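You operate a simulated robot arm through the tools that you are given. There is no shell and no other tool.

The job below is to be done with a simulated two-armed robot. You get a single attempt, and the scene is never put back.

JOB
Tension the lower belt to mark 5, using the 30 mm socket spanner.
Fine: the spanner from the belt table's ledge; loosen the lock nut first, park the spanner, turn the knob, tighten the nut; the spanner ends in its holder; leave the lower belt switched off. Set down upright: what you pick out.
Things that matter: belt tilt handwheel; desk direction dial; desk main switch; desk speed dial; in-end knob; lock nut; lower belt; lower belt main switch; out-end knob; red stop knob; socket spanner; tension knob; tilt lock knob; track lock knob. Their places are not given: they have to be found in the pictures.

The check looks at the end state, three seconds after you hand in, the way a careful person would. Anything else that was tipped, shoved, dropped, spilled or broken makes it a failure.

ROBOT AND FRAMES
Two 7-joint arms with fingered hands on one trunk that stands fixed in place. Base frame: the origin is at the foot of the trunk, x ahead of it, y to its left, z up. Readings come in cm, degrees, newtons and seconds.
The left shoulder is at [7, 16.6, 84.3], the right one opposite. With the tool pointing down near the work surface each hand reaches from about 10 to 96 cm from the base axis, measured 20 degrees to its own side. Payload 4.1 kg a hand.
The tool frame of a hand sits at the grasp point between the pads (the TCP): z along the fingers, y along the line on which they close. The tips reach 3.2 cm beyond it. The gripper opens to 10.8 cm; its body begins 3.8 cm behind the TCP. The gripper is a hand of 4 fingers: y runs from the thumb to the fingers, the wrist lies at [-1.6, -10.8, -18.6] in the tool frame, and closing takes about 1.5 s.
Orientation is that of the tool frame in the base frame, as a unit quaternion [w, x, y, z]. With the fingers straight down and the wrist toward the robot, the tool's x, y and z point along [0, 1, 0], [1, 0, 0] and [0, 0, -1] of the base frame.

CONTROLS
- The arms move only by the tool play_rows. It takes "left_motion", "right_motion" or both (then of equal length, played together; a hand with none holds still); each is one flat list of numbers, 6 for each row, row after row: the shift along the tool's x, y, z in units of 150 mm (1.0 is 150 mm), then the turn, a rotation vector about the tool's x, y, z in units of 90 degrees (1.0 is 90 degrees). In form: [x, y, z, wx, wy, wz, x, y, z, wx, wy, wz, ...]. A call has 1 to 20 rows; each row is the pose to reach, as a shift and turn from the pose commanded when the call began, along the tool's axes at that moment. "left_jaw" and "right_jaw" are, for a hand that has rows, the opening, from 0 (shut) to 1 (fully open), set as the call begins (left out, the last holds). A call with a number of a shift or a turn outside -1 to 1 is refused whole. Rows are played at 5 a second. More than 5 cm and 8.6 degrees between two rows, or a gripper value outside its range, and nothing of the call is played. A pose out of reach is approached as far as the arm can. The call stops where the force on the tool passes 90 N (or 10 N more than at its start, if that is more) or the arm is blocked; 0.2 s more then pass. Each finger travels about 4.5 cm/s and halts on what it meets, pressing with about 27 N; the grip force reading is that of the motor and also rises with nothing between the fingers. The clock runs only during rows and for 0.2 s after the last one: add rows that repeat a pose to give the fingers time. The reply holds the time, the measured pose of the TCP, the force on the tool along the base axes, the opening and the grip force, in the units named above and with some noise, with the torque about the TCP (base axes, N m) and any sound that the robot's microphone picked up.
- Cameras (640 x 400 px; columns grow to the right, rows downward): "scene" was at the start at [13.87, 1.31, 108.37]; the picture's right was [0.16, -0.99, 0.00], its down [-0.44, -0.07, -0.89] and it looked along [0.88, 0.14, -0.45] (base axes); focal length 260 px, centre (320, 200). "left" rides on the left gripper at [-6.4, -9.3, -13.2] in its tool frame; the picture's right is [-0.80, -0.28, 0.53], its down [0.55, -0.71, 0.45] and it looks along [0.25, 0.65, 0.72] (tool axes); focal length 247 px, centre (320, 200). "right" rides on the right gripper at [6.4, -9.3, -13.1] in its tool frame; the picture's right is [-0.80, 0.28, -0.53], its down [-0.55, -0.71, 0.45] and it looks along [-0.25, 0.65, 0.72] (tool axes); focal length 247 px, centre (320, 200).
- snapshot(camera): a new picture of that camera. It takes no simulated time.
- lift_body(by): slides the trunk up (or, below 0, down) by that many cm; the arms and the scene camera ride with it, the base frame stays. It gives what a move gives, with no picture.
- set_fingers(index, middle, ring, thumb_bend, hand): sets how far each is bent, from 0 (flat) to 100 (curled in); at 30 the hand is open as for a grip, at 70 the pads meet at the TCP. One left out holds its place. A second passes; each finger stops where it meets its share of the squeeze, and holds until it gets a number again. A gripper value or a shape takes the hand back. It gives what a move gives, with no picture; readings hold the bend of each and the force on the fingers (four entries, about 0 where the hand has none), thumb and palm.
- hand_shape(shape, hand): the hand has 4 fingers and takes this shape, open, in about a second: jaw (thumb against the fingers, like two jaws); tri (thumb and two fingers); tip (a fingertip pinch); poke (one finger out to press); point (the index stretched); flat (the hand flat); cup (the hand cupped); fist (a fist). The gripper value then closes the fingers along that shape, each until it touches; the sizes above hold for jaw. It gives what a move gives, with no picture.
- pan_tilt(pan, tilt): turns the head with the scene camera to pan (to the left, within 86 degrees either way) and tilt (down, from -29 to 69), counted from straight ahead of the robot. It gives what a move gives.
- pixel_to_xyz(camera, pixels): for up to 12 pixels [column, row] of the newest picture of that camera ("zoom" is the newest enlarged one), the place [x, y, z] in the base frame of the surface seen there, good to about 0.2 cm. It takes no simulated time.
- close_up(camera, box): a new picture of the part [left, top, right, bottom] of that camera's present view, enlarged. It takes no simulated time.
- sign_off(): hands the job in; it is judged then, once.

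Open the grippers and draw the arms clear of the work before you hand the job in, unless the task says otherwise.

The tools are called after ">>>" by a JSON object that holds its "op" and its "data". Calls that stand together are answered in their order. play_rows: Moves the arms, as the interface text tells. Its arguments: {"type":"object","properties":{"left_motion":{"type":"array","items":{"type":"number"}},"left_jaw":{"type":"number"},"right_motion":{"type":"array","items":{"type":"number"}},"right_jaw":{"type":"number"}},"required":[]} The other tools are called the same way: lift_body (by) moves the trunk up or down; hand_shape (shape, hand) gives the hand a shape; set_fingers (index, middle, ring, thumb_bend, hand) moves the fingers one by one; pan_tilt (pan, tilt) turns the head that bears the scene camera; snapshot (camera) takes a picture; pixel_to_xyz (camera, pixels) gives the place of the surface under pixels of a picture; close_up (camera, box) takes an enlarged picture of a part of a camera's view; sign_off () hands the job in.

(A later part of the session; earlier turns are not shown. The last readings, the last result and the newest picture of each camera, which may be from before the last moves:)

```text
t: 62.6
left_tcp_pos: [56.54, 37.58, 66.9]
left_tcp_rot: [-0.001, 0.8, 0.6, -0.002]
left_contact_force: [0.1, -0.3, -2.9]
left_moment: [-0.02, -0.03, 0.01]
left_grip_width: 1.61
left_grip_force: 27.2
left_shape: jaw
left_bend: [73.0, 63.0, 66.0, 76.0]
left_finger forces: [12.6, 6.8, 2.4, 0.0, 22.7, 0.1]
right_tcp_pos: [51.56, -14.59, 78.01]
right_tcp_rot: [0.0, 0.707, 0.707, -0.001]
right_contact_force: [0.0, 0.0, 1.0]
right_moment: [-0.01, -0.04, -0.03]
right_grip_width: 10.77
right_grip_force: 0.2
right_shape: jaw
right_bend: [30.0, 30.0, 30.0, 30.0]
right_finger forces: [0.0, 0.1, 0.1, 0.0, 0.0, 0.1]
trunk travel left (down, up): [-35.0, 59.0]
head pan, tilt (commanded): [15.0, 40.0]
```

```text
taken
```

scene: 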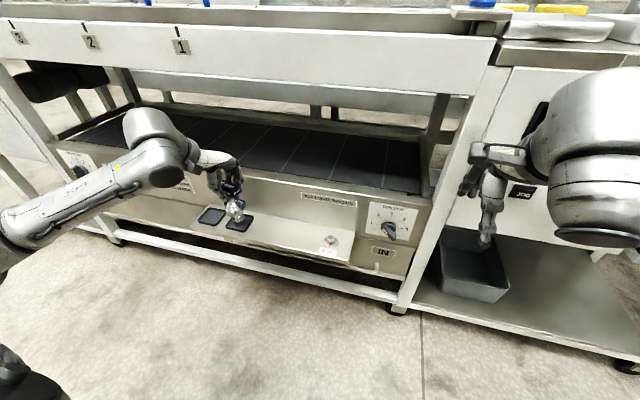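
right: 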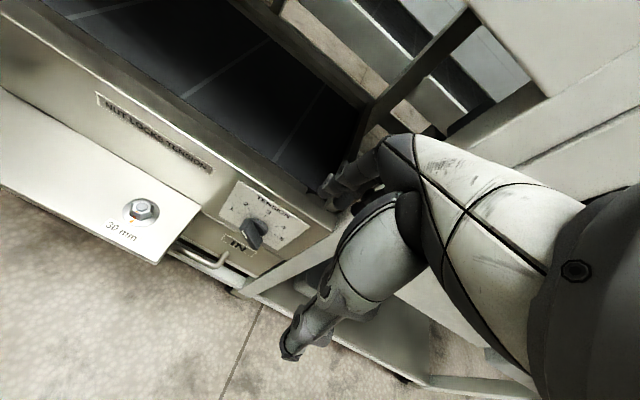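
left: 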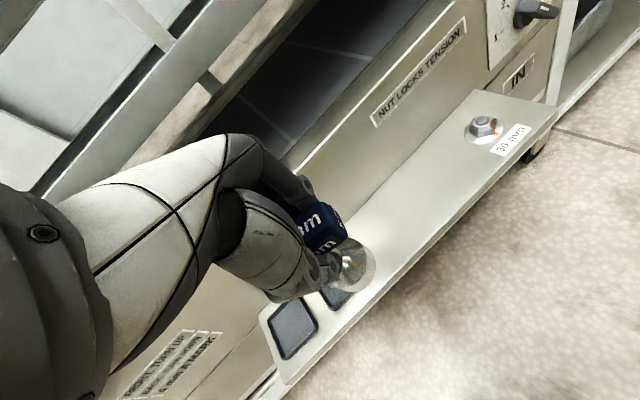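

Travelling on toward the nut in two moves of 12.6 cm, at the same height.

>>> {"op": "play_rows", "data": {"left_motion": [-0.16, 0.047, 0, 0, 0, 0, -0.32, 0.094, 0, 0, 0, 0, -0.48, 0.14, 0, 0, 0, 0, -0.64, 0.187, 0, 0, 0, 0, -0.806, 0.235, 0, 0, 0, 0, -0.806, 0.235, 0, 0, 0, 0]}}

>>> {"op": "play_rows", "data": {"left_motion": [-0.16, 0.047, 0, 0, 0, 0, -0.32, 0.094, 0, 0, 0, 0, -0.48, 0.14, 0, 0, 0, 0, -0.64, 0.187, 0, 0, 0, 0, -0.806, 0.235, 0, 0, 0, 0, -0.806, 0.235, 0, 0, 0, 0]}}

>>> {"op": "snapshot", "data": {"camera": "left"}}

>>> {"op": "snapshot", "data": {"camera": "scene"}}

```text
t: 64.0
left_tcp_pos: [56.54, 25.06, 66.92]
left_tcp_rot: [-0.001, 0.801, 0.599, 0.0]
left_contact_force: [0.6, 0.8, -2.6]
left_moment: [-0.02, 0.01, 0.02]
left_grip_width: 1.61
left_grip_force: 26.8
left_shape: jaw
left_bend: [73.0, 63.0, 66.0, 76.0]
left_finger forces: [12.8, 7.0, 2.5, 0.0, 22.7, 0.0]
right_tcp_pos: [51.58, -14.69, 77.94]
right_tcp_rot: [0.0, 0.707, 0.708, -0.002]
right_contact_force: [-0.1, -0.4, 0.0]
right_moment: [-0.02, -0.02, 0.01]
right_grip_width: 10.76
right_grip_force: 0.1
right_shape: jaw
right_bend: [30.0, 30.0, 30.0, 30.0]
right_finger forces: [0.0, 0.1, 0.0, 0.0, 0.0, 0.0]
trunk travel left (down, up): [-35.0, 59.0]
head pan, tilt (commanded): [15.0, 40.0]
```

```text
t: 65.4
left_tcp_pos: [56.55, 12.32, 66.9]
left_tcp_rot: [-0.001, 0.8, 0.6, 0.0]
left_contact_force: [-0.1, -0.1, -2.9]
left_moment: [-0.01, 0.03, -0.03]
left_grip_width: 1.63
left_grip_force: 27.5
left_shape: jaw
left_bend: [73.0, 63.0, 66.0, 76.0]
left_finger forces: [12.8, 7.1, 2.5, 0.1, 22.6, 0.0]
right_tcp_pos: [51.37, -14.62, 77.92]
right_tcp_rot: [-0.001, 0.707, 0.707, -0.001]
right_contact_force: [-0.2, -0.4, 0.5]
right_moment: [0.0, 0.02, -0.03]
right_grip_width: 10.76
right_grip_force: 0.0
right_shape: jaw
right_bend: [30.0, 30.0, 30.0, 30.0]
right_finger forces: [0.0, 0.0, 0.1, 0.0, 0.0, 0.1]
trunk travel left (down, up): [-35.0, 59.0]
head pan, tilt (commanded): [15.0, 40.0]
```

```text
taken
```

left: 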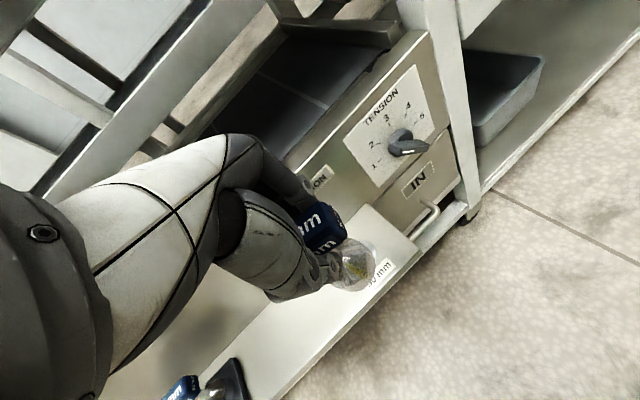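

```text
taken
```

scene: 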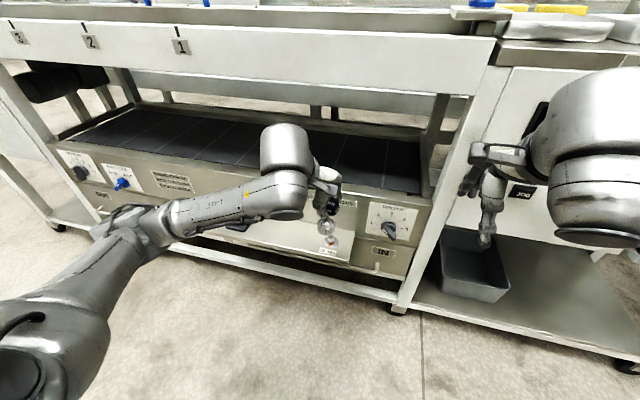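

Tracking is exact here. I now yaw the hand 60° clockwise in the air (to about −77°), so that the loosening stroke has room, and check it follows.

>>> {"op": "play_rows", "data": {"left_motion": [0, 0, 0, 0, 0, 0.07, 0, 0, 0, 0, 0, 0.14, 0, 0, 0, 0, 0, 0.21, 0, 0, 0, 0, 0, 0.28, 0, 0, 0, 0, 0, 0.35, 0, 0, 0, 0, 0, 0.42, 0, 0, 0, 0, 0, 0.49, 0, 0, 0, 0, 0, 0.56, 0, 0, 0, 0, 0, 0.62, 0, 0, 0, 0, 0, 0.67, 0, 0, 0, 0, 0, 0.67]}}

>>> {"op": "snapshot", "data": {"camera": "scene"}}

>>> {"op": "snapshot", "data": {"camera": "left"}}

```text
t: 67.8
left_tcp_pos: [56.6, 12.26, 67.02]
left_tcp_rot: [0.0, 0.993, 0.116, -0.001]
left_contact_force: [-0.3, -0.4, -1.4]
left_moment: [0.04, 0.03, -0.01]
left_grip_width: 1.62
left_grip_force: 27.1
left_shape: jaw
left_bend: [73.0, 63.0, 66.0, 76.0]
left_finger forces: [12.8, 7.4, 2.6, 0.0, 22.7, 0.0]
right_tcp_pos: [51.55, -14.64, 78.05]
right_tcp_rot: [-0.001, 0.707, 0.707, -0.001]
right_contact_force: [-0.1, 0.7, 0.1]
right_moment: [-0.06, -0.01, -0.02]
right_grip_width: 10.74
right_grip_force: 0.0
right_shape: jaw
right_bend: [30.0, 30.0, 30.0, 30.0]
right_finger forces: [0.0, 0.0, 0.0, 0.0, 0.0, 0.1]
trunk travel left (down, up): [-35.0, 59.0]
head pan, tilt (commanded): [15.0, 40.0]
```

```text
taken
```

scene: 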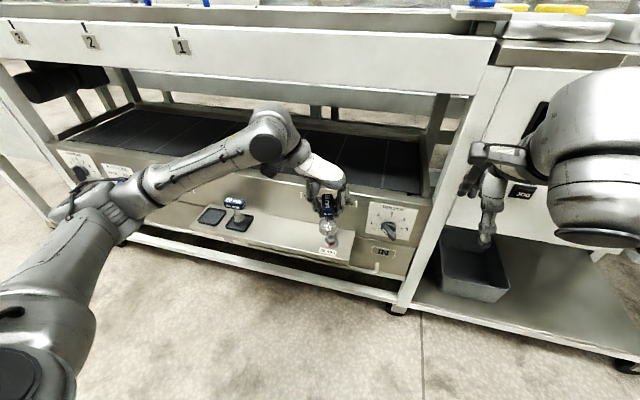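

```text
taken
```

left: 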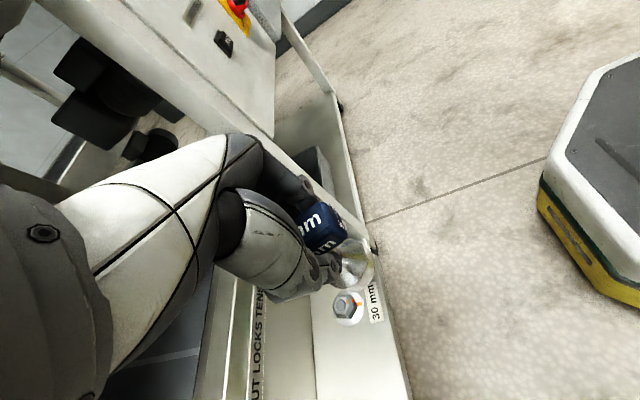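

The hand follows well at yaw −77° and the scene camera sees the spanner at (328,230). I measure the socket rim relative to the TCP from both cameras.

>>> {"op": "close_up", "data": {"camera": "scene", "box": [290, 180, 370, 260]}}

>>> {"op": "pixel_to_xyz", "data": {"camera": "zoom", "pixels": [[256, 200], [262, 212], [275, 222], [295, 228], [315, 226], [330, 216], [338, 204], [295, 180], [320, 62], [290, 30], [265, 60], [330, 100]]}}

>>> {"op": "close_up", "data": {"camera": "left", "box": [280, 190, 400, 330]}}

```text
5.00 times, centred on (330, 220) of scene
```

zoom: 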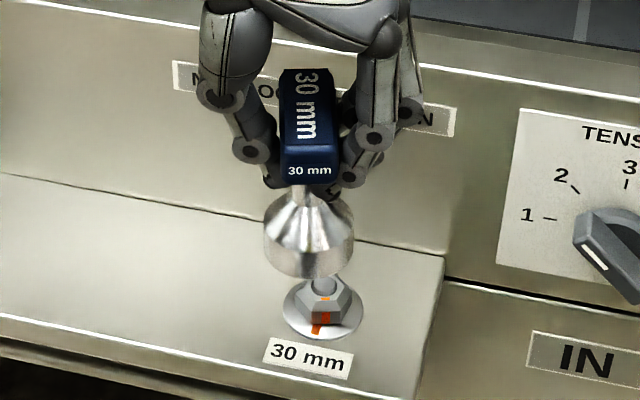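

```text
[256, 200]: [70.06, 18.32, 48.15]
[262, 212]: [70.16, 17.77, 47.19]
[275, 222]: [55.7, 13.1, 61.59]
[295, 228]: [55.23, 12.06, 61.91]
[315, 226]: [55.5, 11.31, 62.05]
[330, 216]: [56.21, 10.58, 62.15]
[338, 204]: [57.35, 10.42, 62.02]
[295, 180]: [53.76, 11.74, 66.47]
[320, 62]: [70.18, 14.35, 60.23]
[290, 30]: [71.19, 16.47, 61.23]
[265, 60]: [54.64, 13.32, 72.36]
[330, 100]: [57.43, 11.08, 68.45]
```

```text
2.86 times, centred on (340, 260) of left
```

zoom: 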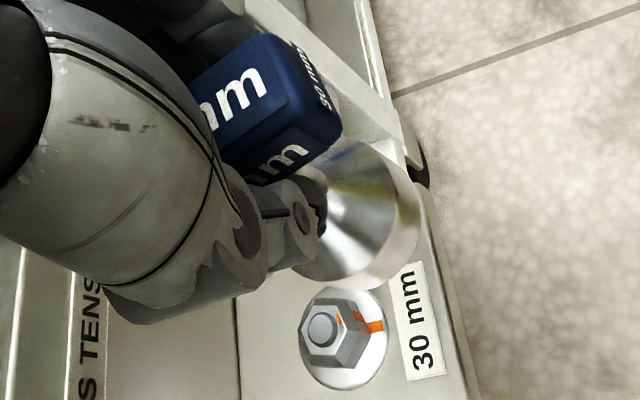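

>>> {"op": "close_up", "data": {"camera": "scene", "box": [290, 180, 370, 260]}}

>>> {"op": "pixel_to_xyz", "data": {"camera": "zoom", "pixels": [[267, 254], [277, 266], [293, 274], [309, 276], [327, 273], [342, 264], [351, 250], [309, 230], [309, 198], [283, 145], [338, 145], [310, 80]]}}

>>> {"op": "pixel_to_xyz", "data": {"camera": "zoom", "pixels": [[326, 283], [315, 290], [338, 288], [325, 296], [285, 310], [362, 312], [322, 338], [300, 330], [347, 332], [318, 330], [325, 316], [326, 300]]}}

```text
5.00 times, centred on (330, 220) of scene
```

zoom: 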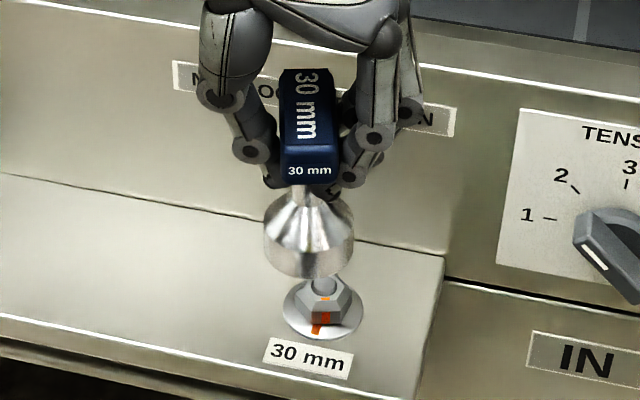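

```text
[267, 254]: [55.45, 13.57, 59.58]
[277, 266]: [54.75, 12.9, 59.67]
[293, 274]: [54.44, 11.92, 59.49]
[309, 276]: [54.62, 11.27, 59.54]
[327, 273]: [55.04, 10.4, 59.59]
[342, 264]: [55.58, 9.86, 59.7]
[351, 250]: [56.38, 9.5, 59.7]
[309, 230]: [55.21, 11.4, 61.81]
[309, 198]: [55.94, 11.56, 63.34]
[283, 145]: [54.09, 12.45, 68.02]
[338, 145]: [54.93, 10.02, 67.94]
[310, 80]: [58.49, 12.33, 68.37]
```

```text
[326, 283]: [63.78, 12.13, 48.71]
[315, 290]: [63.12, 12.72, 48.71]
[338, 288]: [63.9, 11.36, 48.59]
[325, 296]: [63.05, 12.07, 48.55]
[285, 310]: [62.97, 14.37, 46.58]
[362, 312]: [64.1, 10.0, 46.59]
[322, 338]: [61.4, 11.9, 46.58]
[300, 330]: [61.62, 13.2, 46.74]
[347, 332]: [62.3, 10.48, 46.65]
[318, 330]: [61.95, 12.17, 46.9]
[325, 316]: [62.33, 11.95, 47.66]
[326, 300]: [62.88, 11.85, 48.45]
```

Socket rim centre ≈(56.55, 11.7), nut centre ≈(63.7, 12.2). I move +7.15 cm in x and +0.5 in y, then lower 7.5 cm to hover above the nut.

>>> {"op": "play_rows", "data": {"left_motion": [0.118, 0.019, 0, 0, 0, 0, 0.236, 0.038, 0, 0, 0, 0, 0.353, 0.058, 0, 0, 0, 0, 0.471, 0.077, 0, 0, 0, 0, 0.471, 0.077, 0.17, 0, 0, 0, 0.471, 0.077, 0.34, 0, 0, 0, 0.471, 0.077, 0.5, 0, 0, 0, 0.471, 0.077, 0.5, 0, 0, 0]}}

>>> {"op": "close_up", "data": {"camera": "left", "box": [280, 190, 400, 330]}}

>>> {"op": "close_up", "data": {"camera": "scene", "box": [290, 180, 370, 260]}}

```text
t: 69.6
left_tcp_pos: [63.64, 12.67, 59.55]
left_tcp_rot: [-0.001, 0.993, 0.116, 0.0]
left_contact_force: [-0.7, 0.4, -3.0]
left_moment: [0.01, 0.01, -0.01]
left_grip_width: 1.61
left_grip_force: 27.2
left_shape: jaw
left_bend: [73.0, 63.0, 71.0, 76.0]
left_finger forces: [13.0, 7.6, 2.8, 0.1, 22.6, 0.0]
right_tcp_pos: [51.58, -14.7, 78.02]
right_tcp_rot: [-0.001, 0.708, 0.707, 0.0]
right_contact_force: [-0.1, -0.5, -0.6]
right_moment: [0.01, 0.04, 0.02]
right_grip_width: 10.77
right_grip_force: 0.0
right_shape: jaw
right_bend: [30.0, 30.0, 30.0, 30.0]
right_finger forces: [0.1, 0.0, 0.0, 0.1, 0.0, 0.1]
trunk travel left (down, up): [-35.0, 59.0]
head pan, tilt (commanded): [15.0, 40.0]
```

```text
2.86 times, centred on (340, 260) of left
```

zoom: 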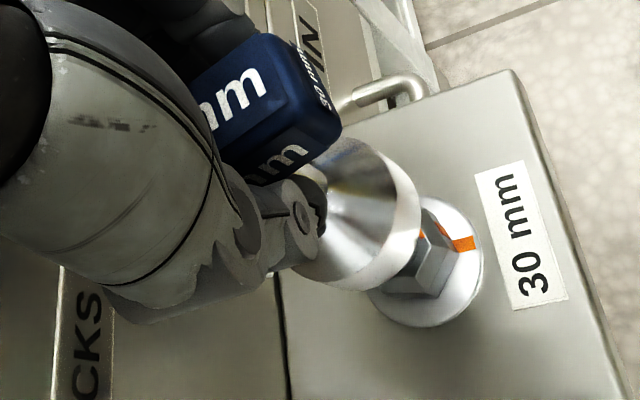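

```text
5.00 times, centred on (330, 220) of scene
```

zoom: 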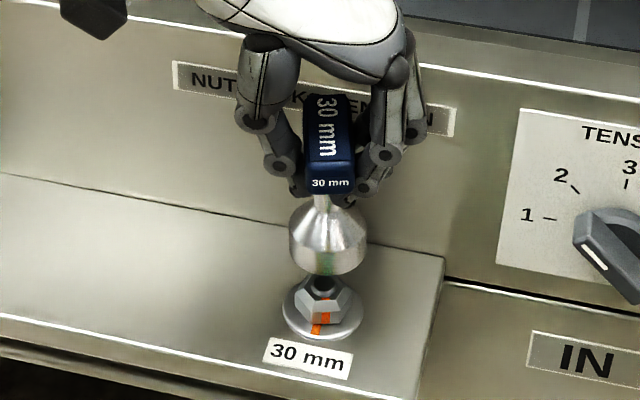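

>>> {"op": "pixel_to_xyz", "data": {"camera": "zoom", "pixels": [[292, 252], [301, 263], [315, 270], [328, 272], [343, 269], [356, 261], [364, 248], [285, 310], [362, 312], [322, 338], [300, 330], [347, 332]]}}

>>> {"op": "close_up", "data": {"camera": "left", "box": [280, 190, 400, 330]}}

>>> {"op": "pixel_to_xyz", "data": {"camera": "zoom", "pixels": [[418, 210], [410, 240], [395, 265], [372, 284], [345, 288], [405, 175], [480, 250], [465, 290], [440, 318], [410, 326], [380, 310], [465, 210]]}}

```text
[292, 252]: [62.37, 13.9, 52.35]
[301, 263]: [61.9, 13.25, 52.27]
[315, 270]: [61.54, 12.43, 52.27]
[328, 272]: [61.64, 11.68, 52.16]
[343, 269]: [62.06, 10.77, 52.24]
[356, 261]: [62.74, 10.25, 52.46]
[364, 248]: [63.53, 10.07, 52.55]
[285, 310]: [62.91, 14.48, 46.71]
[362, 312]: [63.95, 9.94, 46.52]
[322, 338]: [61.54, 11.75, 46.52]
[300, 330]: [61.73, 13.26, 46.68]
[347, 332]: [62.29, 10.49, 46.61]
```

```text
2.86 times, centred on (340, 260) of left
```

zoom: 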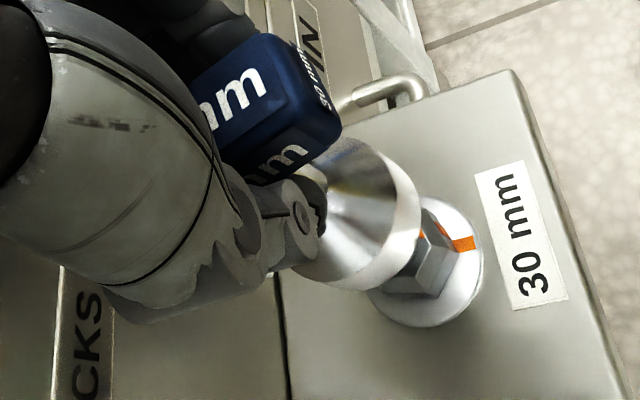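

```text
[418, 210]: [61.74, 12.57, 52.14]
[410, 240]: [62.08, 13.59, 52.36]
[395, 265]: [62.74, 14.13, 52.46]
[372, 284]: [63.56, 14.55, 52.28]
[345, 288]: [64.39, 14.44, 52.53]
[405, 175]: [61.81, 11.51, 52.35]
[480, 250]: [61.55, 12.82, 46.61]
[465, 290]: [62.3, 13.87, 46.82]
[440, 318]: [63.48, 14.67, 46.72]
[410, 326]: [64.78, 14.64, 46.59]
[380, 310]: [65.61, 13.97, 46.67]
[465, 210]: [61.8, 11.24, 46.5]
```

Socket and nut centres agree within 0.1 cm in both views. I lower 2.6 cm with a 0.07 cm shift in x, then creep.

>>> {"op": "play_rows", "data": {"left_motion": [0.005, 0.001, 0.05, 0, 0, 0, 0.005, 0.001, 0.1, 0, 0, 0, 0.005, 0.001, 0.15, 0, 0, 0, 0.005, 0.001, 0.175, 0, 0, 0, 0.005, 0.001, 0.175, 0, 0, 0]}}

>>> {"op": "play_rows", "data": {"left_motion": [0, 0, 0.015, 0, 0, 0, 0, 0, 0.03, 0, 0, 0, 0, 0, 0.04, 0, 0, 0, 0, 0, 0.04, 0, 0, 0]}}

>>> {"op": "play_rows", "data": {"left_motion": [0, 0, 0.01, 0, 0, 0, 0, 0, 0.02, 0, 0, 0, 0, 0, 0.03, 0, 0, 0, 0, 0, 0.03, 0, 0, 0]}}

>>> {"op": "close_up", "data": {"camera": "scene", "box": [290, 180, 370, 260]}}

```text
t: 70.8
left_tcp_pos: [63.82, 12.72, 56.94]
left_tcp_rot: [0.0, 0.993, 0.116, -0.001]
left_contact_force: [-0.1, -1.0, -1.9]
left_moment: [-0.02, 0.03, 0.0]
left_grip_width: 1.62
left_grip_force: 27.3
left_shape: jaw
left_bend: [73.0, 63.0, 71.0, 76.0]
left_finger forces: [12.9, 7.5, 2.8, 0.0, 22.7, 0.1]
right_tcp_pos: [51.55, -14.54, 78.05]
right_tcp_rot: [-0.001, 0.707, 0.707, -0.001]
right_contact_force: [-0.2, -0.5, 0.5]
right_moment: [0.01, 0.02, 0.03]
right_grip_width: 10.74
right_grip_force: 0.0
right_shape: jaw
right_bend: [30.0, 30.0, 30.0, 30.0]
right_finger forces: [0.1, 0.0, 0.0, 0.0, 0.0, 0.1]
trunk travel left (down, up): [-35.0, 59.0]
head pan, tilt (commanded): [15.0, 40.0]
```

```text
t: 71.8
left_tcp_pos: [63.73, 12.7, 56.42]
left_tcp_rot: [0.0, 0.993, 0.116, -0.001]
left_contact_force: [0.0, -0.2, -2.3]
left_moment: [-0.02, 0.02, 0.01]
left_grip_width: 1.62
left_grip_force: 27.1
left_shape: jaw
left_bend: [73.0, 63.0, 71.0, 76.0]
left_finger forces: [13.0, 7.6, 2.8, 0.0, 22.7, 0.1]
right_tcp_pos: [51.53, -14.6, 78.0]
right_tcp_rot: [0.0, 0.708, 0.707, 0.0]
right_contact_force: [-0.5, 0.2, -0.5]
right_moment: [-0.02, -0.03, -0.01]
right_grip_width: 10.75
right_grip_force: 0.1
right_shape: jaw
right_bend: [30.0, 30.0, 30.0, 30.0]
right_finger forces: [0.1, 0.0, 0.0, 0.0, 0.1, 0.0]
trunk travel left (down, up): [-35.0, 59.0]
head pan, tilt (commanded): [15.0, 40.0]
```

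```text
t: 72.8
left_tcp_pos: [63.62, 12.66, 55.89]
left_tcp_rot: [0.0, 0.993, 0.117, -0.001]
left_contact_force: [-0.1, -0.6, -2.0]
left_moment: [-0.04, 0.02, 0.03]
left_grip_width: 1.63
left_grip_force: 27.3
left_shape: jaw
left_bend: [73.0, 63.0, 71.0, 76.0]
left_finger forces: [13.1, 7.6, 2.9, 0.1, 22.7, 0.0]
right_tcp_pos: [51.6, -14.6, 77.96]
right_tcp_rot: [-0.001, 0.707, 0.707, -0.001]
right_contact_force: [0.5, 0.0, -0.3]
right_moment: [0.01, 0.0, 0.0]
right_grip_width: 10.77
right_grip_force: 0.0
right_shape: jaw
right_bend: [30.0, 30.0, 30.0, 30.0]
right_finger forces: [0.0, 0.0, 0.0, 0.0, 0.0, 0.1]
trunk travel left (down, up): [-35.0, 59.0]
head pan, tilt (commanded): [15.0, 40.0]
```

```text
5.00 times, centred on (330, 220) of scene
```

zoom: 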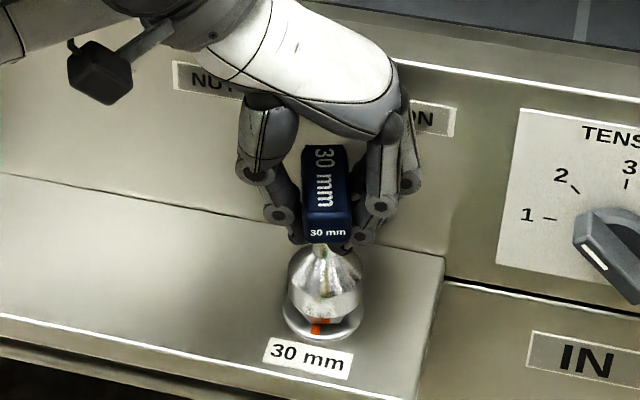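

The socket is going over the nut (z 55.9, no force). I lower further in 0.3 cm steps.

>>> {"op": "play_rows", "data": {"left_motion": [0, 0, 0.01, 0, 0, 0, 0, 0, 0.02, 0, 0, 0, 0, 0, 0.02, 0, 0, 0]}}

>>> {"op": "play_rows", "data": {"left_motion": [0, 0, 0.01, 0, 0, 0, 0, 0, 0.02, 0, 0, 0, 0, 0, 0.02, 0, 0, 0]}}

>>> {"op": "play_rows", "data": {"left_motion": [0, 0, 0.01, 0, 0, 0, 0, 0, 0.02, 0, 0, 0, 0, 0, 0.02, 0, 0, 0]}}

>>> {"op": "close_up", "data": {"camera": "scene", "box": [290, 180, 370, 260]}}

```text
t: 73.6
left_tcp_pos: [63.7, 12.81, 55.54]
left_tcp_rot: [0.0, 0.993, 0.116, -0.002]
left_contact_force: [0.5, 0.1, -2.0]
left_moment: [-0.01, 0.0, 0.02]
left_grip_width: 1.6
left_grip_force: 26.9
left_shape: jaw
left_bend: [73.0, 63.0, 71.0, 76.0]
left_finger forces: [13.1, 7.5, 2.8, 0.0, 22.7, 0.0]
right_tcp_pos: [51.63, -14.73, 78.04]
right_tcp_rot: [0.0, 0.707, 0.707, -0.001]
right_contact_force: [-0.3, 0.3, -0.7]
right_moment: [0.02, -0.03, 0.01]
right_grip_width: 10.77
right_grip_force: 0.1
right_shape: jaw
right_bend: [30.0, 30.0, 30.0, 30.0]
right_finger forces: [0.0, 0.1, 0.1, 0.1, 0.0, 0.1]
trunk travel left (down, up): [-35.0, 59.0]
head pan, tilt (commanded): [15.0, 40.0]
```

```text
t: 74.4
left_tcp_pos: [63.68, 12.64, 55.25]
left_tcp_rot: [0.0, 0.993, 0.116, -0.001]
left_contact_force: [-1.5, 0.1, -1.9]
left_moment: [-0.02, 0.05, -0.02]
left_grip_width: 1.63
left_grip_force: 26.6
left_shape: jaw
left_bend: [73.0, 63.0, 71.0, 76.0]
left_finger forces: [13.2, 7.4, 2.9, 0.0, 22.8, 0.0]
right_tcp_pos: [51.56, -14.71, 77.93]
right_tcp_rot: [-0.001, 0.707, 0.707, -0.001]
right_contact_force: [-0.1, -0.1, -0.2]
right_moment: [0.03, 0.0, -0.03]
right_grip_width: 10.78
right_grip_force: 0.0
right_shape: jaw
right_bend: [30.0, 30.0, 30.0, 30.0]
right_finger forces: [0.1, 0.1, 0.0, 0.0, 0.0, 0.0]
trunk travel left (down, up): [-35.0, 59.0]
head pan, tilt (commanded): [15.0, 40.0]
```

```text
t: 75.2
left_tcp_pos: [63.67, 12.72, 55.03]
left_tcp_rot: [0.0, 0.993, 0.116, -0.001]
left_contact_force: [-1.4, -0.7, -2.7]
left_moment: [0.0, -0.01, 0.02]
left_grip_width: 1.61
left_grip_force: 27.2
left_shape: jaw
left_bend: [73.0, 63.0, 71.0, 76.0]
left_finger forces: [13.1, 7.8, 2.9, 0.1, 22.8, 0.0]
right_tcp_pos: [51.61, -14.7, 77.95]
right_tcp_rot: [0.0, 0.707, 0.707, -0.001]
right_contact_force: [-0.2, 0.0, -0.3]
right_moment: [0.02, -0.01, 0.0]
right_grip_width: 10.75
right_grip_force: 0.1
right_shape: jaw
right_bend: [30.0, 30.0, 30.0, 30.0]
right_finger forces: [0.0, 0.0, 0.0, 0.0, 0.0, 0.0]
trunk travel left (down, up): [-35.0, 59.0]
head pan, tilt (commanded): [15.0, 40.0]
```

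```text
5.00 times, centred on (330, 220) of scene
```

zoom: 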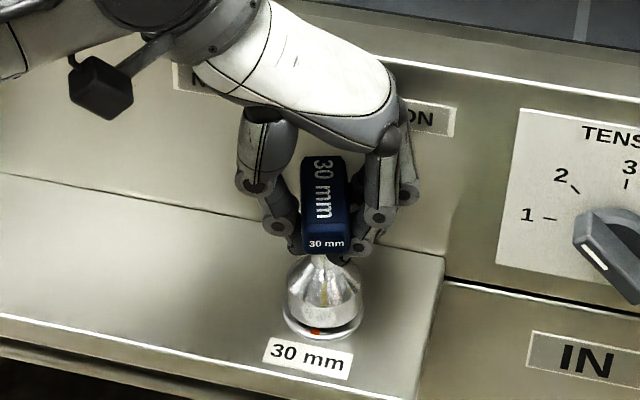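

The hex slid fully in with no resistance (z 55.03). I turn counter-clockwise about the socket's axis, 22° first, reading the torque.

>>> {"op": "play_rows", "data": {"left_motion": [-0.003, 0.0002, 0, 0, 0, -0.0625, -0.006, 0.0005, 0, 0, 0, -0.125, -0.009, 0.001, 0, 0, 0, -0.1875, -0.0119, 0.0016, 0, 0, 0, -0.25, -0.0119, 0.0016, 0, 0, 0, -0.25]}}

>>> {"op": "close_up", "data": {"camera": "scene", "box": [290, 180, 370, 260]}}

```text
t: 76.4
left_tcp_pos: [63.64, 12.83, 54.87]
left_tcp_rot: [0.0, 0.951, 0.309, -0.001]
left_contact_force: [0.8, -1.3, -1.8]
left_moment: [-0.07, -0.01, -0.06]
left_grip_width: 1.63
left_grip_force: 26.9
left_shape: jaw
left_bend: [73.0, 62.0, 67.0, 76.0]
left_finger forces: [12.8, 7.8, 3.0, 0.1, 22.1, 0.0]
right_tcp_pos: [51.52, -14.74, 78.09]
right_tcp_rot: [0.0, 0.707, 0.707, -0.001]
right_contact_force: [0.9, -0.8, -0.3]
right_moment: [-0.01, -0.01, -0.04]
right_grip_width: 10.76
right_grip_force: 0.1
right_shape: jaw
right_bend: [30.0, 30.0, 30.0, 30.0]
right_finger forces: [0.0, 0.1, 0.1, 0.0, 0.1, 0.0]
trunk travel left (down, up): [-35.0, 59.0]
head pan, tilt (commanded): [15.0, 40.0]
```

```text
5.00 times, centred on (330, 220) of scene
```

zoom: 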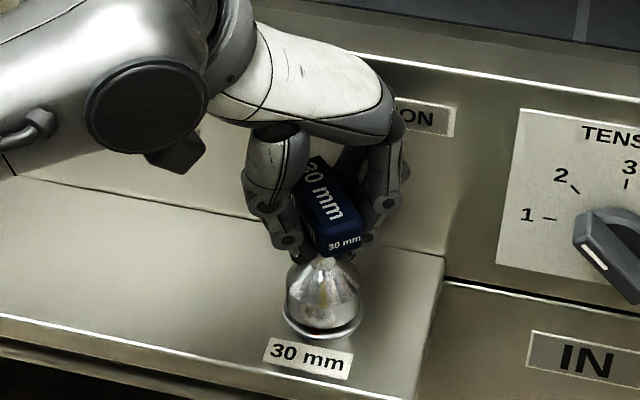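

Still a light torque (−0.06). I continue another 45° counter-clockwise.

>>> {"op": "play_rows", "data": {"left_motion": [-0.003, 0, 0, 0, 0, -0.0625, -0.006, 0.0002, 0, 0, 0, -0.125, -0.009, 0.001, 0, 0, 0, -0.1875, -0.0119, 0.0016, 0, 0, 0, -0.25, -0.0119, 0.0016, 0, 0, 0, -0.25]}}

>>> {"op": "play_rows", "data": {"left_motion": [-0.003, 0, 0, 0, 0, -0.0625, -0.006, 0.0002, 0, 0, 0, -0.125, -0.009, 0.001, 0, 0, 0, -0.1875, -0.0119, 0.0016, 0, 0, 0, -0.25, -0.0119, 0.0016, 0, 0, 0, -0.25]}}

>>> {"op": "close_up", "data": {"camera": "scene", "box": [290, 180, 370, 260]}}

>>> {"op": "close_up", "data": {"camera": "left", "box": [270, 190, 410, 330]}}

```text
t: 77.6
left_tcp_pos: [63.4, 12.65, 54.9]
left_tcp_rot: [-0.001, 0.873, 0.488, -0.001]
left_contact_force: [2.4, -2.4, -1.6]
left_moment: [-0.11, -0.12, -0.07]
left_grip_width: 1.63
left_grip_force: 27.4
left_shape: jaw
left_bend: [73.0, 62.0, 67.0, 76.0]
left_finger forces: [13.4, 8.7, 2.9, 0.0, 22.2, 0.0]
right_tcp_pos: [51.6, -14.58, 78.01]
right_tcp_rot: [-0.001, 0.707, 0.707, -0.001]
right_contact_force: [0.9, -0.4, 0.7]
right_moment: [0.02, 0.0, 0.01]
right_grip_width: 10.77
right_grip_force: 0.1
right_shape: jaw
right_bend: [30.0, 30.0, 30.0, 30.0]
right_finger forces: [0.1, 0.1, 0.0, 0.0, 0.0, 0.1]
trunk travel left (down, up): [-35.0, 59.0]
head pan, tilt (commanded): [15.0, 40.0]
```

```text
t: 78.8
left_tcp_pos: [63.31, 12.45, 55.0]
left_tcp_rot: [-0.001, 0.761, 0.649, 0.0]
left_contact_force: [4.5, -4.0, -3.5]
left_moment: [-0.17, -0.22, -0.12]
left_grip_width: 1.66
left_grip_force: 27.5
left_shape: jaw
left_bend: [73.0, 62.0, 67.0, 76.0]
left_finger forces: [15.3, 8.4, 4.2, 0.0, 22.8, 0.0]
right_tcp_pos: [51.57, -14.74, 77.93]
right_tcp_rot: [-0.001, 0.707, 0.707, 0.0]
right_contact_force: [0.2, 0.4, 0.5]
right_moment: [0.03, -0.05, 0.0]
right_grip_width: 10.73
right_grip_force: 0.1
right_shape: jaw
right_bend: [30.0, 30.0, 30.0, 30.0]
right_finger forces: [0.1, 0.0, 0.0, 0.0, 0.1, 0.0]
trunk travel left (down, up): [-35.0, 59.0]
head pan, tilt (commanded): [15.0, 40.0]
```

```text
5.00 times, centred on (330, 220) of scene
```

zoom: 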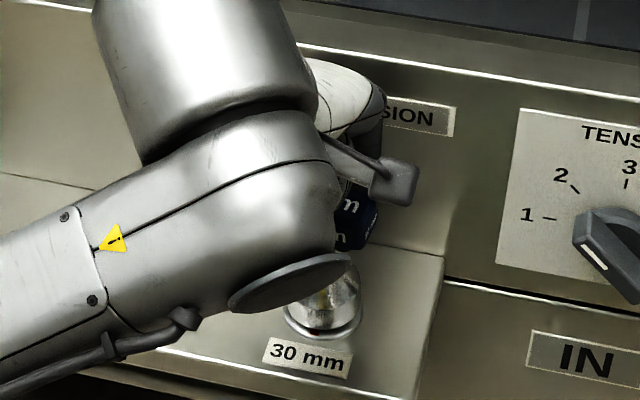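

```text
2.86 times, centred on (340, 260) of left
```

zoom: 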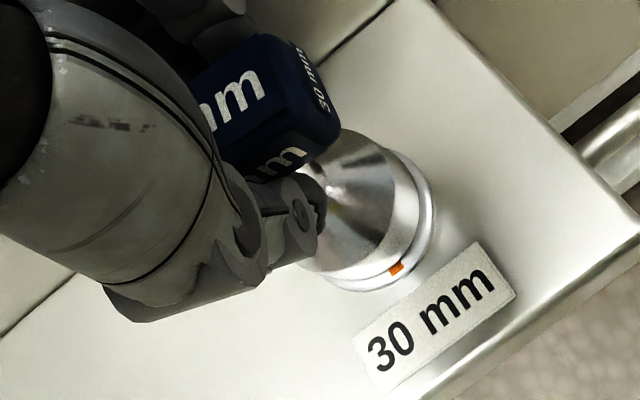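

Yaw is now −9° with a small steady torque and some side force (4.5, −4). I continue 45° more, shifting 0.15 cm to relieve the side force.

>>> {"op": "play_rows", "data": {"left_motion": [-0.011, 0.0115, 0, 0, 0, -0.0625, -0.014, 0.0117, 0, 0, 0, -0.125, -0.017, 0.0125, 0, 0, 0, -0.1875, -0.02, 0.013, 0, 0, 0, -0.25, -0.02, 0.013, 0, 0, 0, -0.25]}}

>>> {"op": "play_rows", "data": {"left_motion": [-0.003, 0, 0, 0, 0, -0.0625, -0.006, 0.0002, 0, 0, 0, -0.125, -0.009, 0.001, 0, 0, 0, -0.1875, -0.0119, 0.0016, 0, 0, 0, -0.25, -0.0119, 0.0016, 0, 0, 0, -0.25]}}

>>> {"op": "snapshot", "data": {"camera": "scene"}}

>>> {"op": "close_up", "data": {"camera": "left", "box": [270, 190, 410, 330]}}

```text
t: 80.0
left_tcp_pos: [63.5, 12.1, 55.02]
left_tcp_rot: [-0.001, 0.62, 0.785, 0.0]
left_contact_force: [2.9, -0.8, -4.4]
left_moment: [0.01, -0.14, -0.42]
left_grip_width: 1.62
left_grip_force: 26.9
left_shape: jaw
left_bend: [73.0, 62.0, 65.0, 76.0]
left_finger forces: [13.2, 8.1, 4.5, 0.1, 21.4, 0.1]
right_tcp_pos: [51.54, -14.72, 77.84]
right_tcp_rot: [-0.001, 0.708, 0.707, -0.001]
right_contact_force: [0.1, -0.1, 0.9]
right_moment: [0.01, 0.04, 0.0]
right_grip_width: 10.74
right_grip_force: 0.0
right_shape: jaw
right_bend: [30.0, 30.0, 30.0, 30.0]
right_finger forces: [0.1, 0.0, 0.0, 0.1, 0.0, 0.0]
trunk travel left (down, up): [-35.0, 59.0]
head pan, tilt (commanded): [15.0, 40.0]
```

```text
t: 81.2
left_tcp_pos: [63.6, 11.96, 54.93]
left_tcp_rot: [-0.001, 0.455, 0.89, -0.001]
left_contact_force: [-1.9, 1.8, -7.3]
left_moment: [-0.19, -0.3, -0.89]
left_grip_width: 1.6
left_grip_force: 27.3
left_shape: jaw
left_bend: [73.0, 61.0, 58.0, 76.0]
left_finger forces: [34.3, 7.9, 2.8, 0.0, 28.7, 0.0]
right_tcp_pos: [51.63, -14.78, 77.99]
right_tcp_rot: [-0.001, 0.707, 0.707, -0.001]
right_contact_force: [-0.4, 0.2, -0.7]
right_moment: [-0.01, 0.01, -0.01]
right_grip_width: 10.77
right_grip_force: 0.0
right_shape: jaw
right_bend: [30.0, 30.0, 30.0, 30.0]
right_finger forces: [0.0, 0.1, 0.1, 0.0, 0.0, 0.0]
trunk travel left (down, up): [-35.0, 59.0]
head pan, tilt (commanded): [15.0, 40.0]
```

```text
taken
```

scene: 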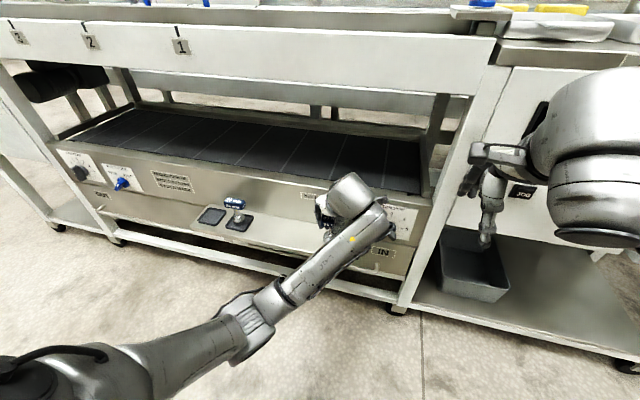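

```text
2.86 times, centred on (340, 260) of left
```

zoom: 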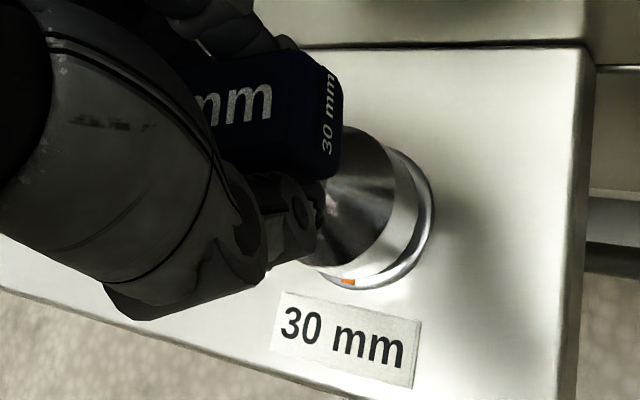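

Torque climbs to −0.89 N m at yaw 36° and the bar begins to twist in the grip, as if the nut had reached a stop. I back off about 10° to unload and lift 4 cm to look at the nut's mark.

>>> {"op": "play_rows", "data": {"left_motion": [0, 0, 0, 0, 0, 0.05, 0, 0, 0, 0, 0, 0.11, 0, 0, 0, 0, 0, 0.11]}}

>>> {"op": "play_rows", "data": {"left_motion": [0, 0, -0.05, 0, 0, 0, 0, 0, -0.12, 0, 0, 0, 0, 0, -0.2, 0, 0, 0, 0, 0, -0.28, 0, 0, 0, 0, 0, -0.28, 0, 0, 0]}}

>>> {"op": "close_up", "data": {"camera": "left", "box": [270, 190, 430, 350]}}

>>> {"op": "close_up", "data": {"camera": "scene", "box": [290, 180, 370, 260]}}

```text
t: 82.0
left_tcp_pos: [63.65, 11.96, 54.94]
left_tcp_rot: [0.0, 0.531, 0.847, 0.0]
left_contact_force: [3.3, 0.8, -2.4]
left_moment: [0.07, -0.2, 0.02]
left_grip_width: 1.6
left_grip_force: 26.9
left_shape: jaw
left_bend: [73.0, 61.0, 72.0, 77.0]
left_finger forces: [28.9, 11.4, 9.8, 0.1, 20.6, 0.0]
right_tcp_pos: [51.62, -14.64, 78.01]
right_tcp_rot: [-0.001, 0.707, 0.707, -0.001]
right_contact_force: [0.7, 0.3, -0.3]
right_moment: [-0.03, 0.01, -0.01]
right_grip_width: 10.77
right_grip_force: 0.0
right_shape: jaw
right_bend: [30.0, 30.0, 30.0, 30.0]
right_finger forces: [0.0, 0.1, 0.1, 0.1, 0.0, 0.1]
trunk travel left (down, up): [-35.0, 59.0]
head pan, tilt (commanded): [15.0, 40.0]
```

```text
t: 83.2
left_tcp_pos: [63.67, 11.95, 59.16]
left_tcp_rot: [0.0, 0.53, 0.848, -0.001]
left_contact_force: [-0.5, -0.3, -2.7]
left_moment: [0.02, -0.04, 0.0]
left_grip_width: 1.65
left_grip_force: 26.5
left_shape: jaw
left_bend: [73.0, 62.0, 72.0, 77.0]
left_finger forces: [27.3, 12.2, 9.5, 0.0, 20.2, 0.1]
right_tcp_pos: [51.57, -14.62, 77.96]
right_tcp_rot: [-0.001, 0.707, 0.707, 0.0]
right_contact_force: [-0.2, -0.4, 0.5]
right_moment: [0.02, 0.02, -0.02]
right_grip_width: 10.75
right_grip_force: 0.0
right_shape: jaw
right_bend: [30.0, 30.0, 30.0, 30.0]
right_finger forces: [0.0, 0.0, 0.1, 0.0, 0.0, 0.0]
trunk travel left (down, up): [-35.0, 59.0]
head pan, tilt (commanded): [15.0, 40.0]
```

```text
2.50 times, centred on (350, 270) of left
```

zoom: 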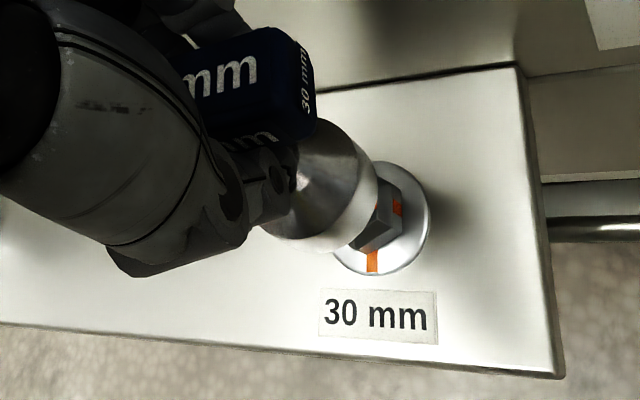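

```text
5.00 times, centred on (330, 220) of scene
```

zoom: 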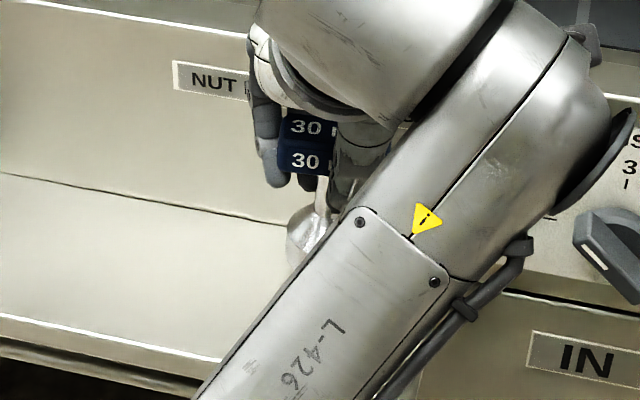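

The nut's orange mark has moved to its right side, about 90° from the washer's mark: the nut is loose, at its stop. I raise the spanner, draw it back and rotate the hand back to about −16° yaw on the way to the tray.

>>> {"op": "play_rows", "data": {"left_motion": [0, 0, -0.15, 0, 0, 0, 0, 0, -0.3, 0, 0, 0, 0.05, -0.1, -0.42, 0, 0, 0.06, 0.1, -0.2, -0.533, 0, 0, 0.12, 0.15, -0.31, -0.533, 0, 0, 0.18, 0.204, -0.42, -0.533, 0, 0, 0.24, 0.204, -0.42, -0.533, 0, 0, 0.3, 0.204, -0.42, -0.533, 0, 0, 0.36, 0.204, -0.42, -0.533, 0, 0, 0.42, 0.204, -0.42, -0.533, 0, 0, 0.467, 0.204, -0.42, -0.533, 0, 0, 0.467]}}

>>> {"op": "snapshot", "data": {"camera": "scene"}}

>>> {"op": "close_up", "data": {"camera": "left", "box": [260, 180, 460, 340]}}

```text
t: 84.7
left_tcp_pos: [58.48, 18.53, 67.85]
left_tcp_rot: [-0.025, 0.642, 0.764, 0.058]
left_contact_force: [0.0, -0.6, -2.8]
left_moment: [0.04, 0.05, -0.01]
left_grip_width: 1.61
left_grip_force: 27.3
left_shape: jaw
left_bend: [73.0, 62.0, 72.0, 77.0]
left_finger forces: [26.0, 12.1, 8.8, 0.0, 20.1, 0.0]
left hand out of reach, approached as far as the arm can: row 6, 7
right_tcp_pos: [51.55, -14.67, 77.9]
right_tcp_rot: [-0.001, 0.707, 0.708, -0.001]
right_contact_force: [0.2, 0.1, -0.5]
right_moment: [0.0, 0.01, 0.01]
right_grip_width: 10.79
right_grip_force: 0.2
right_shape: jaw
right_bend: [30.0, 30.0, 30.0, 30.0]
right_finger forces: [0.1, 0.0, 0.1, 0.0, 0.1, 0.0]
trunk travel left (down, up): [-35.0, 59.0]
head pan, tilt (commanded): [15.0, 40.0]
stopped in row 7 (left hand): the arm was blocked; the commanded pose is now the measured one
```

```text
taken
```

scene: 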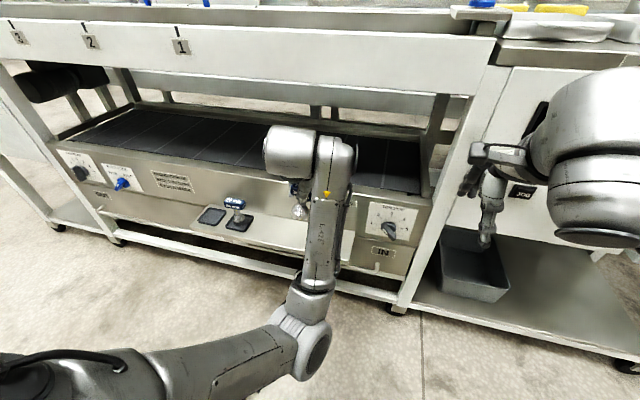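

```text
2.50 times, centred on (360, 260) of left
```

zoom: 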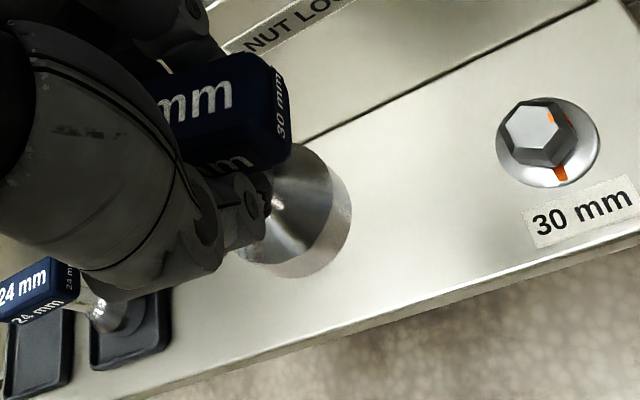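

The spanner is still held, the nut shows its mark to the right; the arm just ran short while drawing back. I move left 12 cm while rotating the hand back to level with −16° yaw.

>>> {"op": "play_rows", "data": {"left_motion": [0.1, 0.017, 0.012, 0.0025, -0.01, 0.036, 0.196, 0.034, 0.024, 0.005, -0.02, 0.073, 0.294, 0.05, 0.036, 0.007, -0.03, 0.109, 0.392, 0.067, 0.048, 0.0095, -0.04, 0.146, 0.49, 0.084, 0.06, 0.012, -0.05, 0.182, 0.587, 0.101, 0.072, 0.0142, -0.059, 0.218, 0.685, 0.118, 0.085, 0.0166, -0.069, 0.255, 0.783, 0.135, 0.0966, 0.019, -0.079, 0.291, 0.783, 0.135, 0.0966, 0.019, -0.079, 0.291]}}

>>> {"op": "snapshot", "data": {"camera": "scene"}}

>>> {"op": "close_up", "data": {"camera": "left", "box": [260, 180, 460, 340]}}

```text
t: 86.7
left_tcp_pos: [58.39, 30.15, 67.61]
left_tcp_rot: [0.002, 0.802, 0.598, -0.004]
left_contact_force: [-0.2, 0.3, -2.5]
left_moment: [-0.01, 0.07, -0.02]
left_grip_width: 1.58
left_grip_force: 26.3
left_shape: jaw
left_bend: [73.0, 62.0, 72.0, 77.0]
left_finger forces: [24.2, 12.7, 8.4, 0.0, 20.9, 0.0]
right_tcp_pos: [51.58, -14.6, 77.99]
right_tcp_rot: [0.0, 0.707, 0.707, -0.001]
right_contact_force: [0.1, 0.7, 0.5]
right_moment: [0.0, 0.02, -0.02]
right_grip_width: 10.76
right_grip_force: 0.0
right_shape: jaw
right_bend: [30.0, 30.0, 30.0, 30.0]
right_finger forces: [0.0, 0.0, 0.0, 0.1, 0.1, 0.1]
trunk travel left (down, up): [-35.0, 59.0]
head pan, tilt (commanded): [15.0, 40.0]
```

```text
taken
```

scene: 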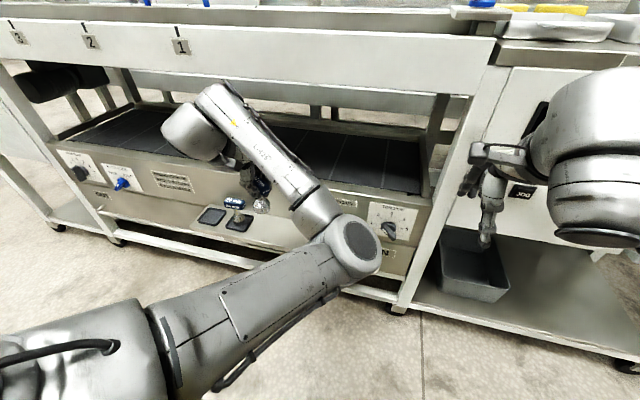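

```text
2.50 times, centred on (360, 260) of left
```

zoom: 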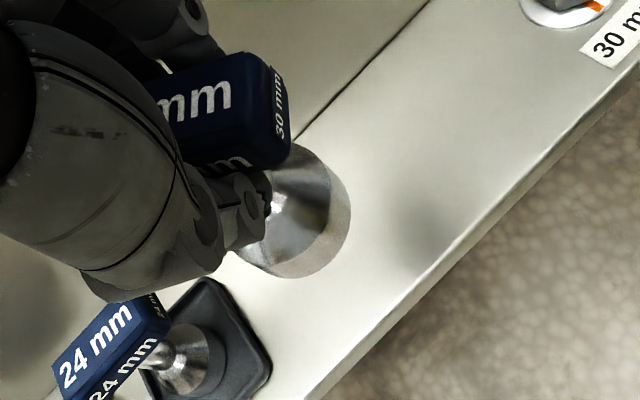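

The elbow has swung far to the right at scene (350,245). I check where it is in space.

>>> {"op": "pixel_to_xyz", "data": {"camera": "scene", "pixels": [[355, 240], [375, 255], [330, 235], [300, 190], [240, 130], [250, 300], [150, 340], [262, 205]]}}

```text
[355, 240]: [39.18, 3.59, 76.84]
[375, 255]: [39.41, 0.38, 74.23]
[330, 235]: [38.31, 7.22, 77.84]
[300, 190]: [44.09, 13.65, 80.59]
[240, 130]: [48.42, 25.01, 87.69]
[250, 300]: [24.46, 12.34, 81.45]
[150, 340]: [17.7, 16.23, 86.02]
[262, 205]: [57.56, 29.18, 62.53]
```

The elbow is at (39, 4, 76), clear of everything. I continue left toward the tray in two moves at this height.

>>> {"op": "play_rows", "data": {"left_motion": [0.135, -0.06, 0, 0, 0, 0, 0.27, -0.12, 0, 0, 0, 0, 0.405, -0.18, 0, 0, 0, 0, 0.54, -0.24, 0, 0, 0, 0, 0.676, -0.299, 0, 0, 0, 0, 0.676, -0.299, 0, 0, 0, 0]}}

>>> {"op": "play_rows", "data": {"left_motion": [0.135, -0.04, 0, 0, 0, 0, 0.27, -0.08, 0, 0, 0, 0, 0.405, -0.12, 0, 0, 0, 0, 0.54, -0.16, 0, 0, 0, 0, 0.7, -0.207, 0, 0, 0, 0, 0.7, -0.207, 0, 0, 0, 0]}}

>>> {"op": "snapshot", "data": {"camera": "scene"}}

>>> {"op": "close_up", "data": {"camera": "left", "box": [260, 180, 460, 340]}}

```text
t: 88.1
left_tcp_pos: [57.02, 41.31, 67.7]
left_tcp_rot: [0.003, 0.801, 0.598, -0.004]
left_contact_force: [0.8, 0.6, -2.4]
left_moment: [0.02, -0.01, 0.0]
left_grip_width: 1.6
left_grip_force: 27.2
left_shape: jaw
left_bend: [73.0, 62.0, 72.0, 77.0]
left_finger forces: [23.8, 12.5, 8.3, 0.1, 20.9, 0.0]
right_tcp_pos: [51.62, -14.54, 78.05]
right_tcp_rot: [0.001, 0.707, 0.707, -0.001]
right_contact_force: [0.2, 0.4, -0.1]
right_moment: [-0.03, 0.0, -0.02]
right_grip_width: 10.75
right_grip_force: 0.0
right_shape: jaw
right_bend: [30.0, 30.0, 30.0, 30.0]
right_finger forces: [0.0, 0.0, 0.0, 0.1, 0.0, 0.0]
trunk travel left (down, up): [-35.0, 59.0]
head pan, tilt (commanded): [15.0, 40.0]
```

```text
t: 89.5
left_tcp_pos: [57.11, 52.28, 67.29]
left_tcp_rot: [0.003, 0.8, 0.599, -0.003]
left_contact_force: [-0.4, 0.7, -2.4]
left_moment: [0.02, 0.0, 0.03]
left_grip_width: 1.62
left_grip_force: 27.0
left_shape: jaw
left_bend: [73.0, 62.0, 72.0, 77.0]
left_finger forces: [23.7, 12.5, 8.3, 0.0, 20.8, 0.0]
right_tcp_pos: [51.54, -14.68, 77.94]
right_tcp_rot: [-0.001, 0.706, 0.708, -0.001]
right_contact_force: [-0.2, -0.6, -0.1]
right_moment: [0.01, -0.03, 0.0]
right_grip_width: 10.78
right_grip_force: 0.0
right_shape: jaw
right_bend: [30.0, 30.0, 30.0, 30.0]
right_finger forces: [0.0, 0.0, 0.0, 0.0, 0.0, 0.0]
trunk travel left (down, up): [-35.0, 59.0]
head pan, tilt (commanded): [15.0, 40.0]
```

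```text
taken
```

scene: 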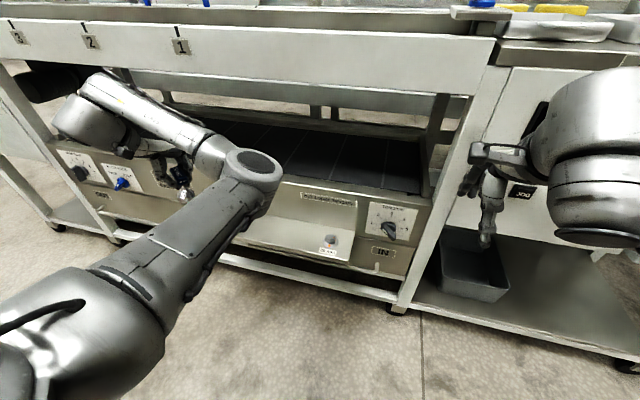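

```text
2.50 times, centred on (360, 260) of left
```

zoom: 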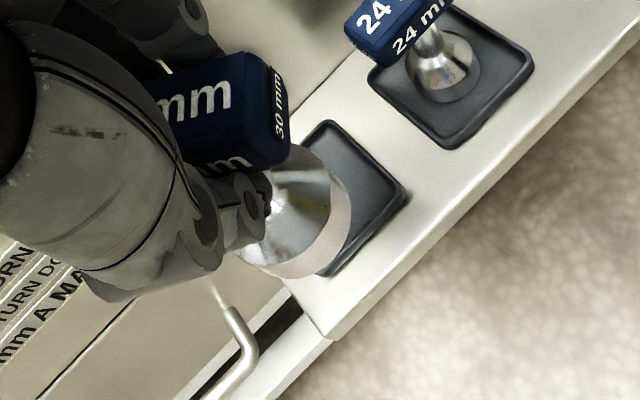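

The spanner is beside its tray. I measure the rim in the left zoom to see its offset and lean.

>>> {"op": "pixel_to_xyz", "data": {"camera": "zoom", "pixels": [[350, 205], [345, 230], [333, 252], [313, 270], [290, 276], [262, 270], [330, 180], [330, 215], [318, 235], [300, 252], [275, 258], [392, 225]]}}

>>> {"op": "pixel_to_xyz", "data": {"camera": "scene", "pixels": [[255, 165], [230, 180], [270, 175], [180, 190], [100, 100]]}}

```text
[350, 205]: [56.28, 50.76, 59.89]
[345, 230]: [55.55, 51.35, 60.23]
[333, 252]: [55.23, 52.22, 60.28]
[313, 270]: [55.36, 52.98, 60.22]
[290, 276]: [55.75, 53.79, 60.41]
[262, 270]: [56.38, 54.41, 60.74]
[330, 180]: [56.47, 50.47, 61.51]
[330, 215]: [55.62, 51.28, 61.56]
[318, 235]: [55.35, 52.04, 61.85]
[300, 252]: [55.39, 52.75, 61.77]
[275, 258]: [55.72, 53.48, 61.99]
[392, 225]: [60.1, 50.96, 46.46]
```

```text
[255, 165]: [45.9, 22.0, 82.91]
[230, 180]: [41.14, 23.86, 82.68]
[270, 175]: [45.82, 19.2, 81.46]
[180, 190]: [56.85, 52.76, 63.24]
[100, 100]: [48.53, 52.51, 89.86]
```

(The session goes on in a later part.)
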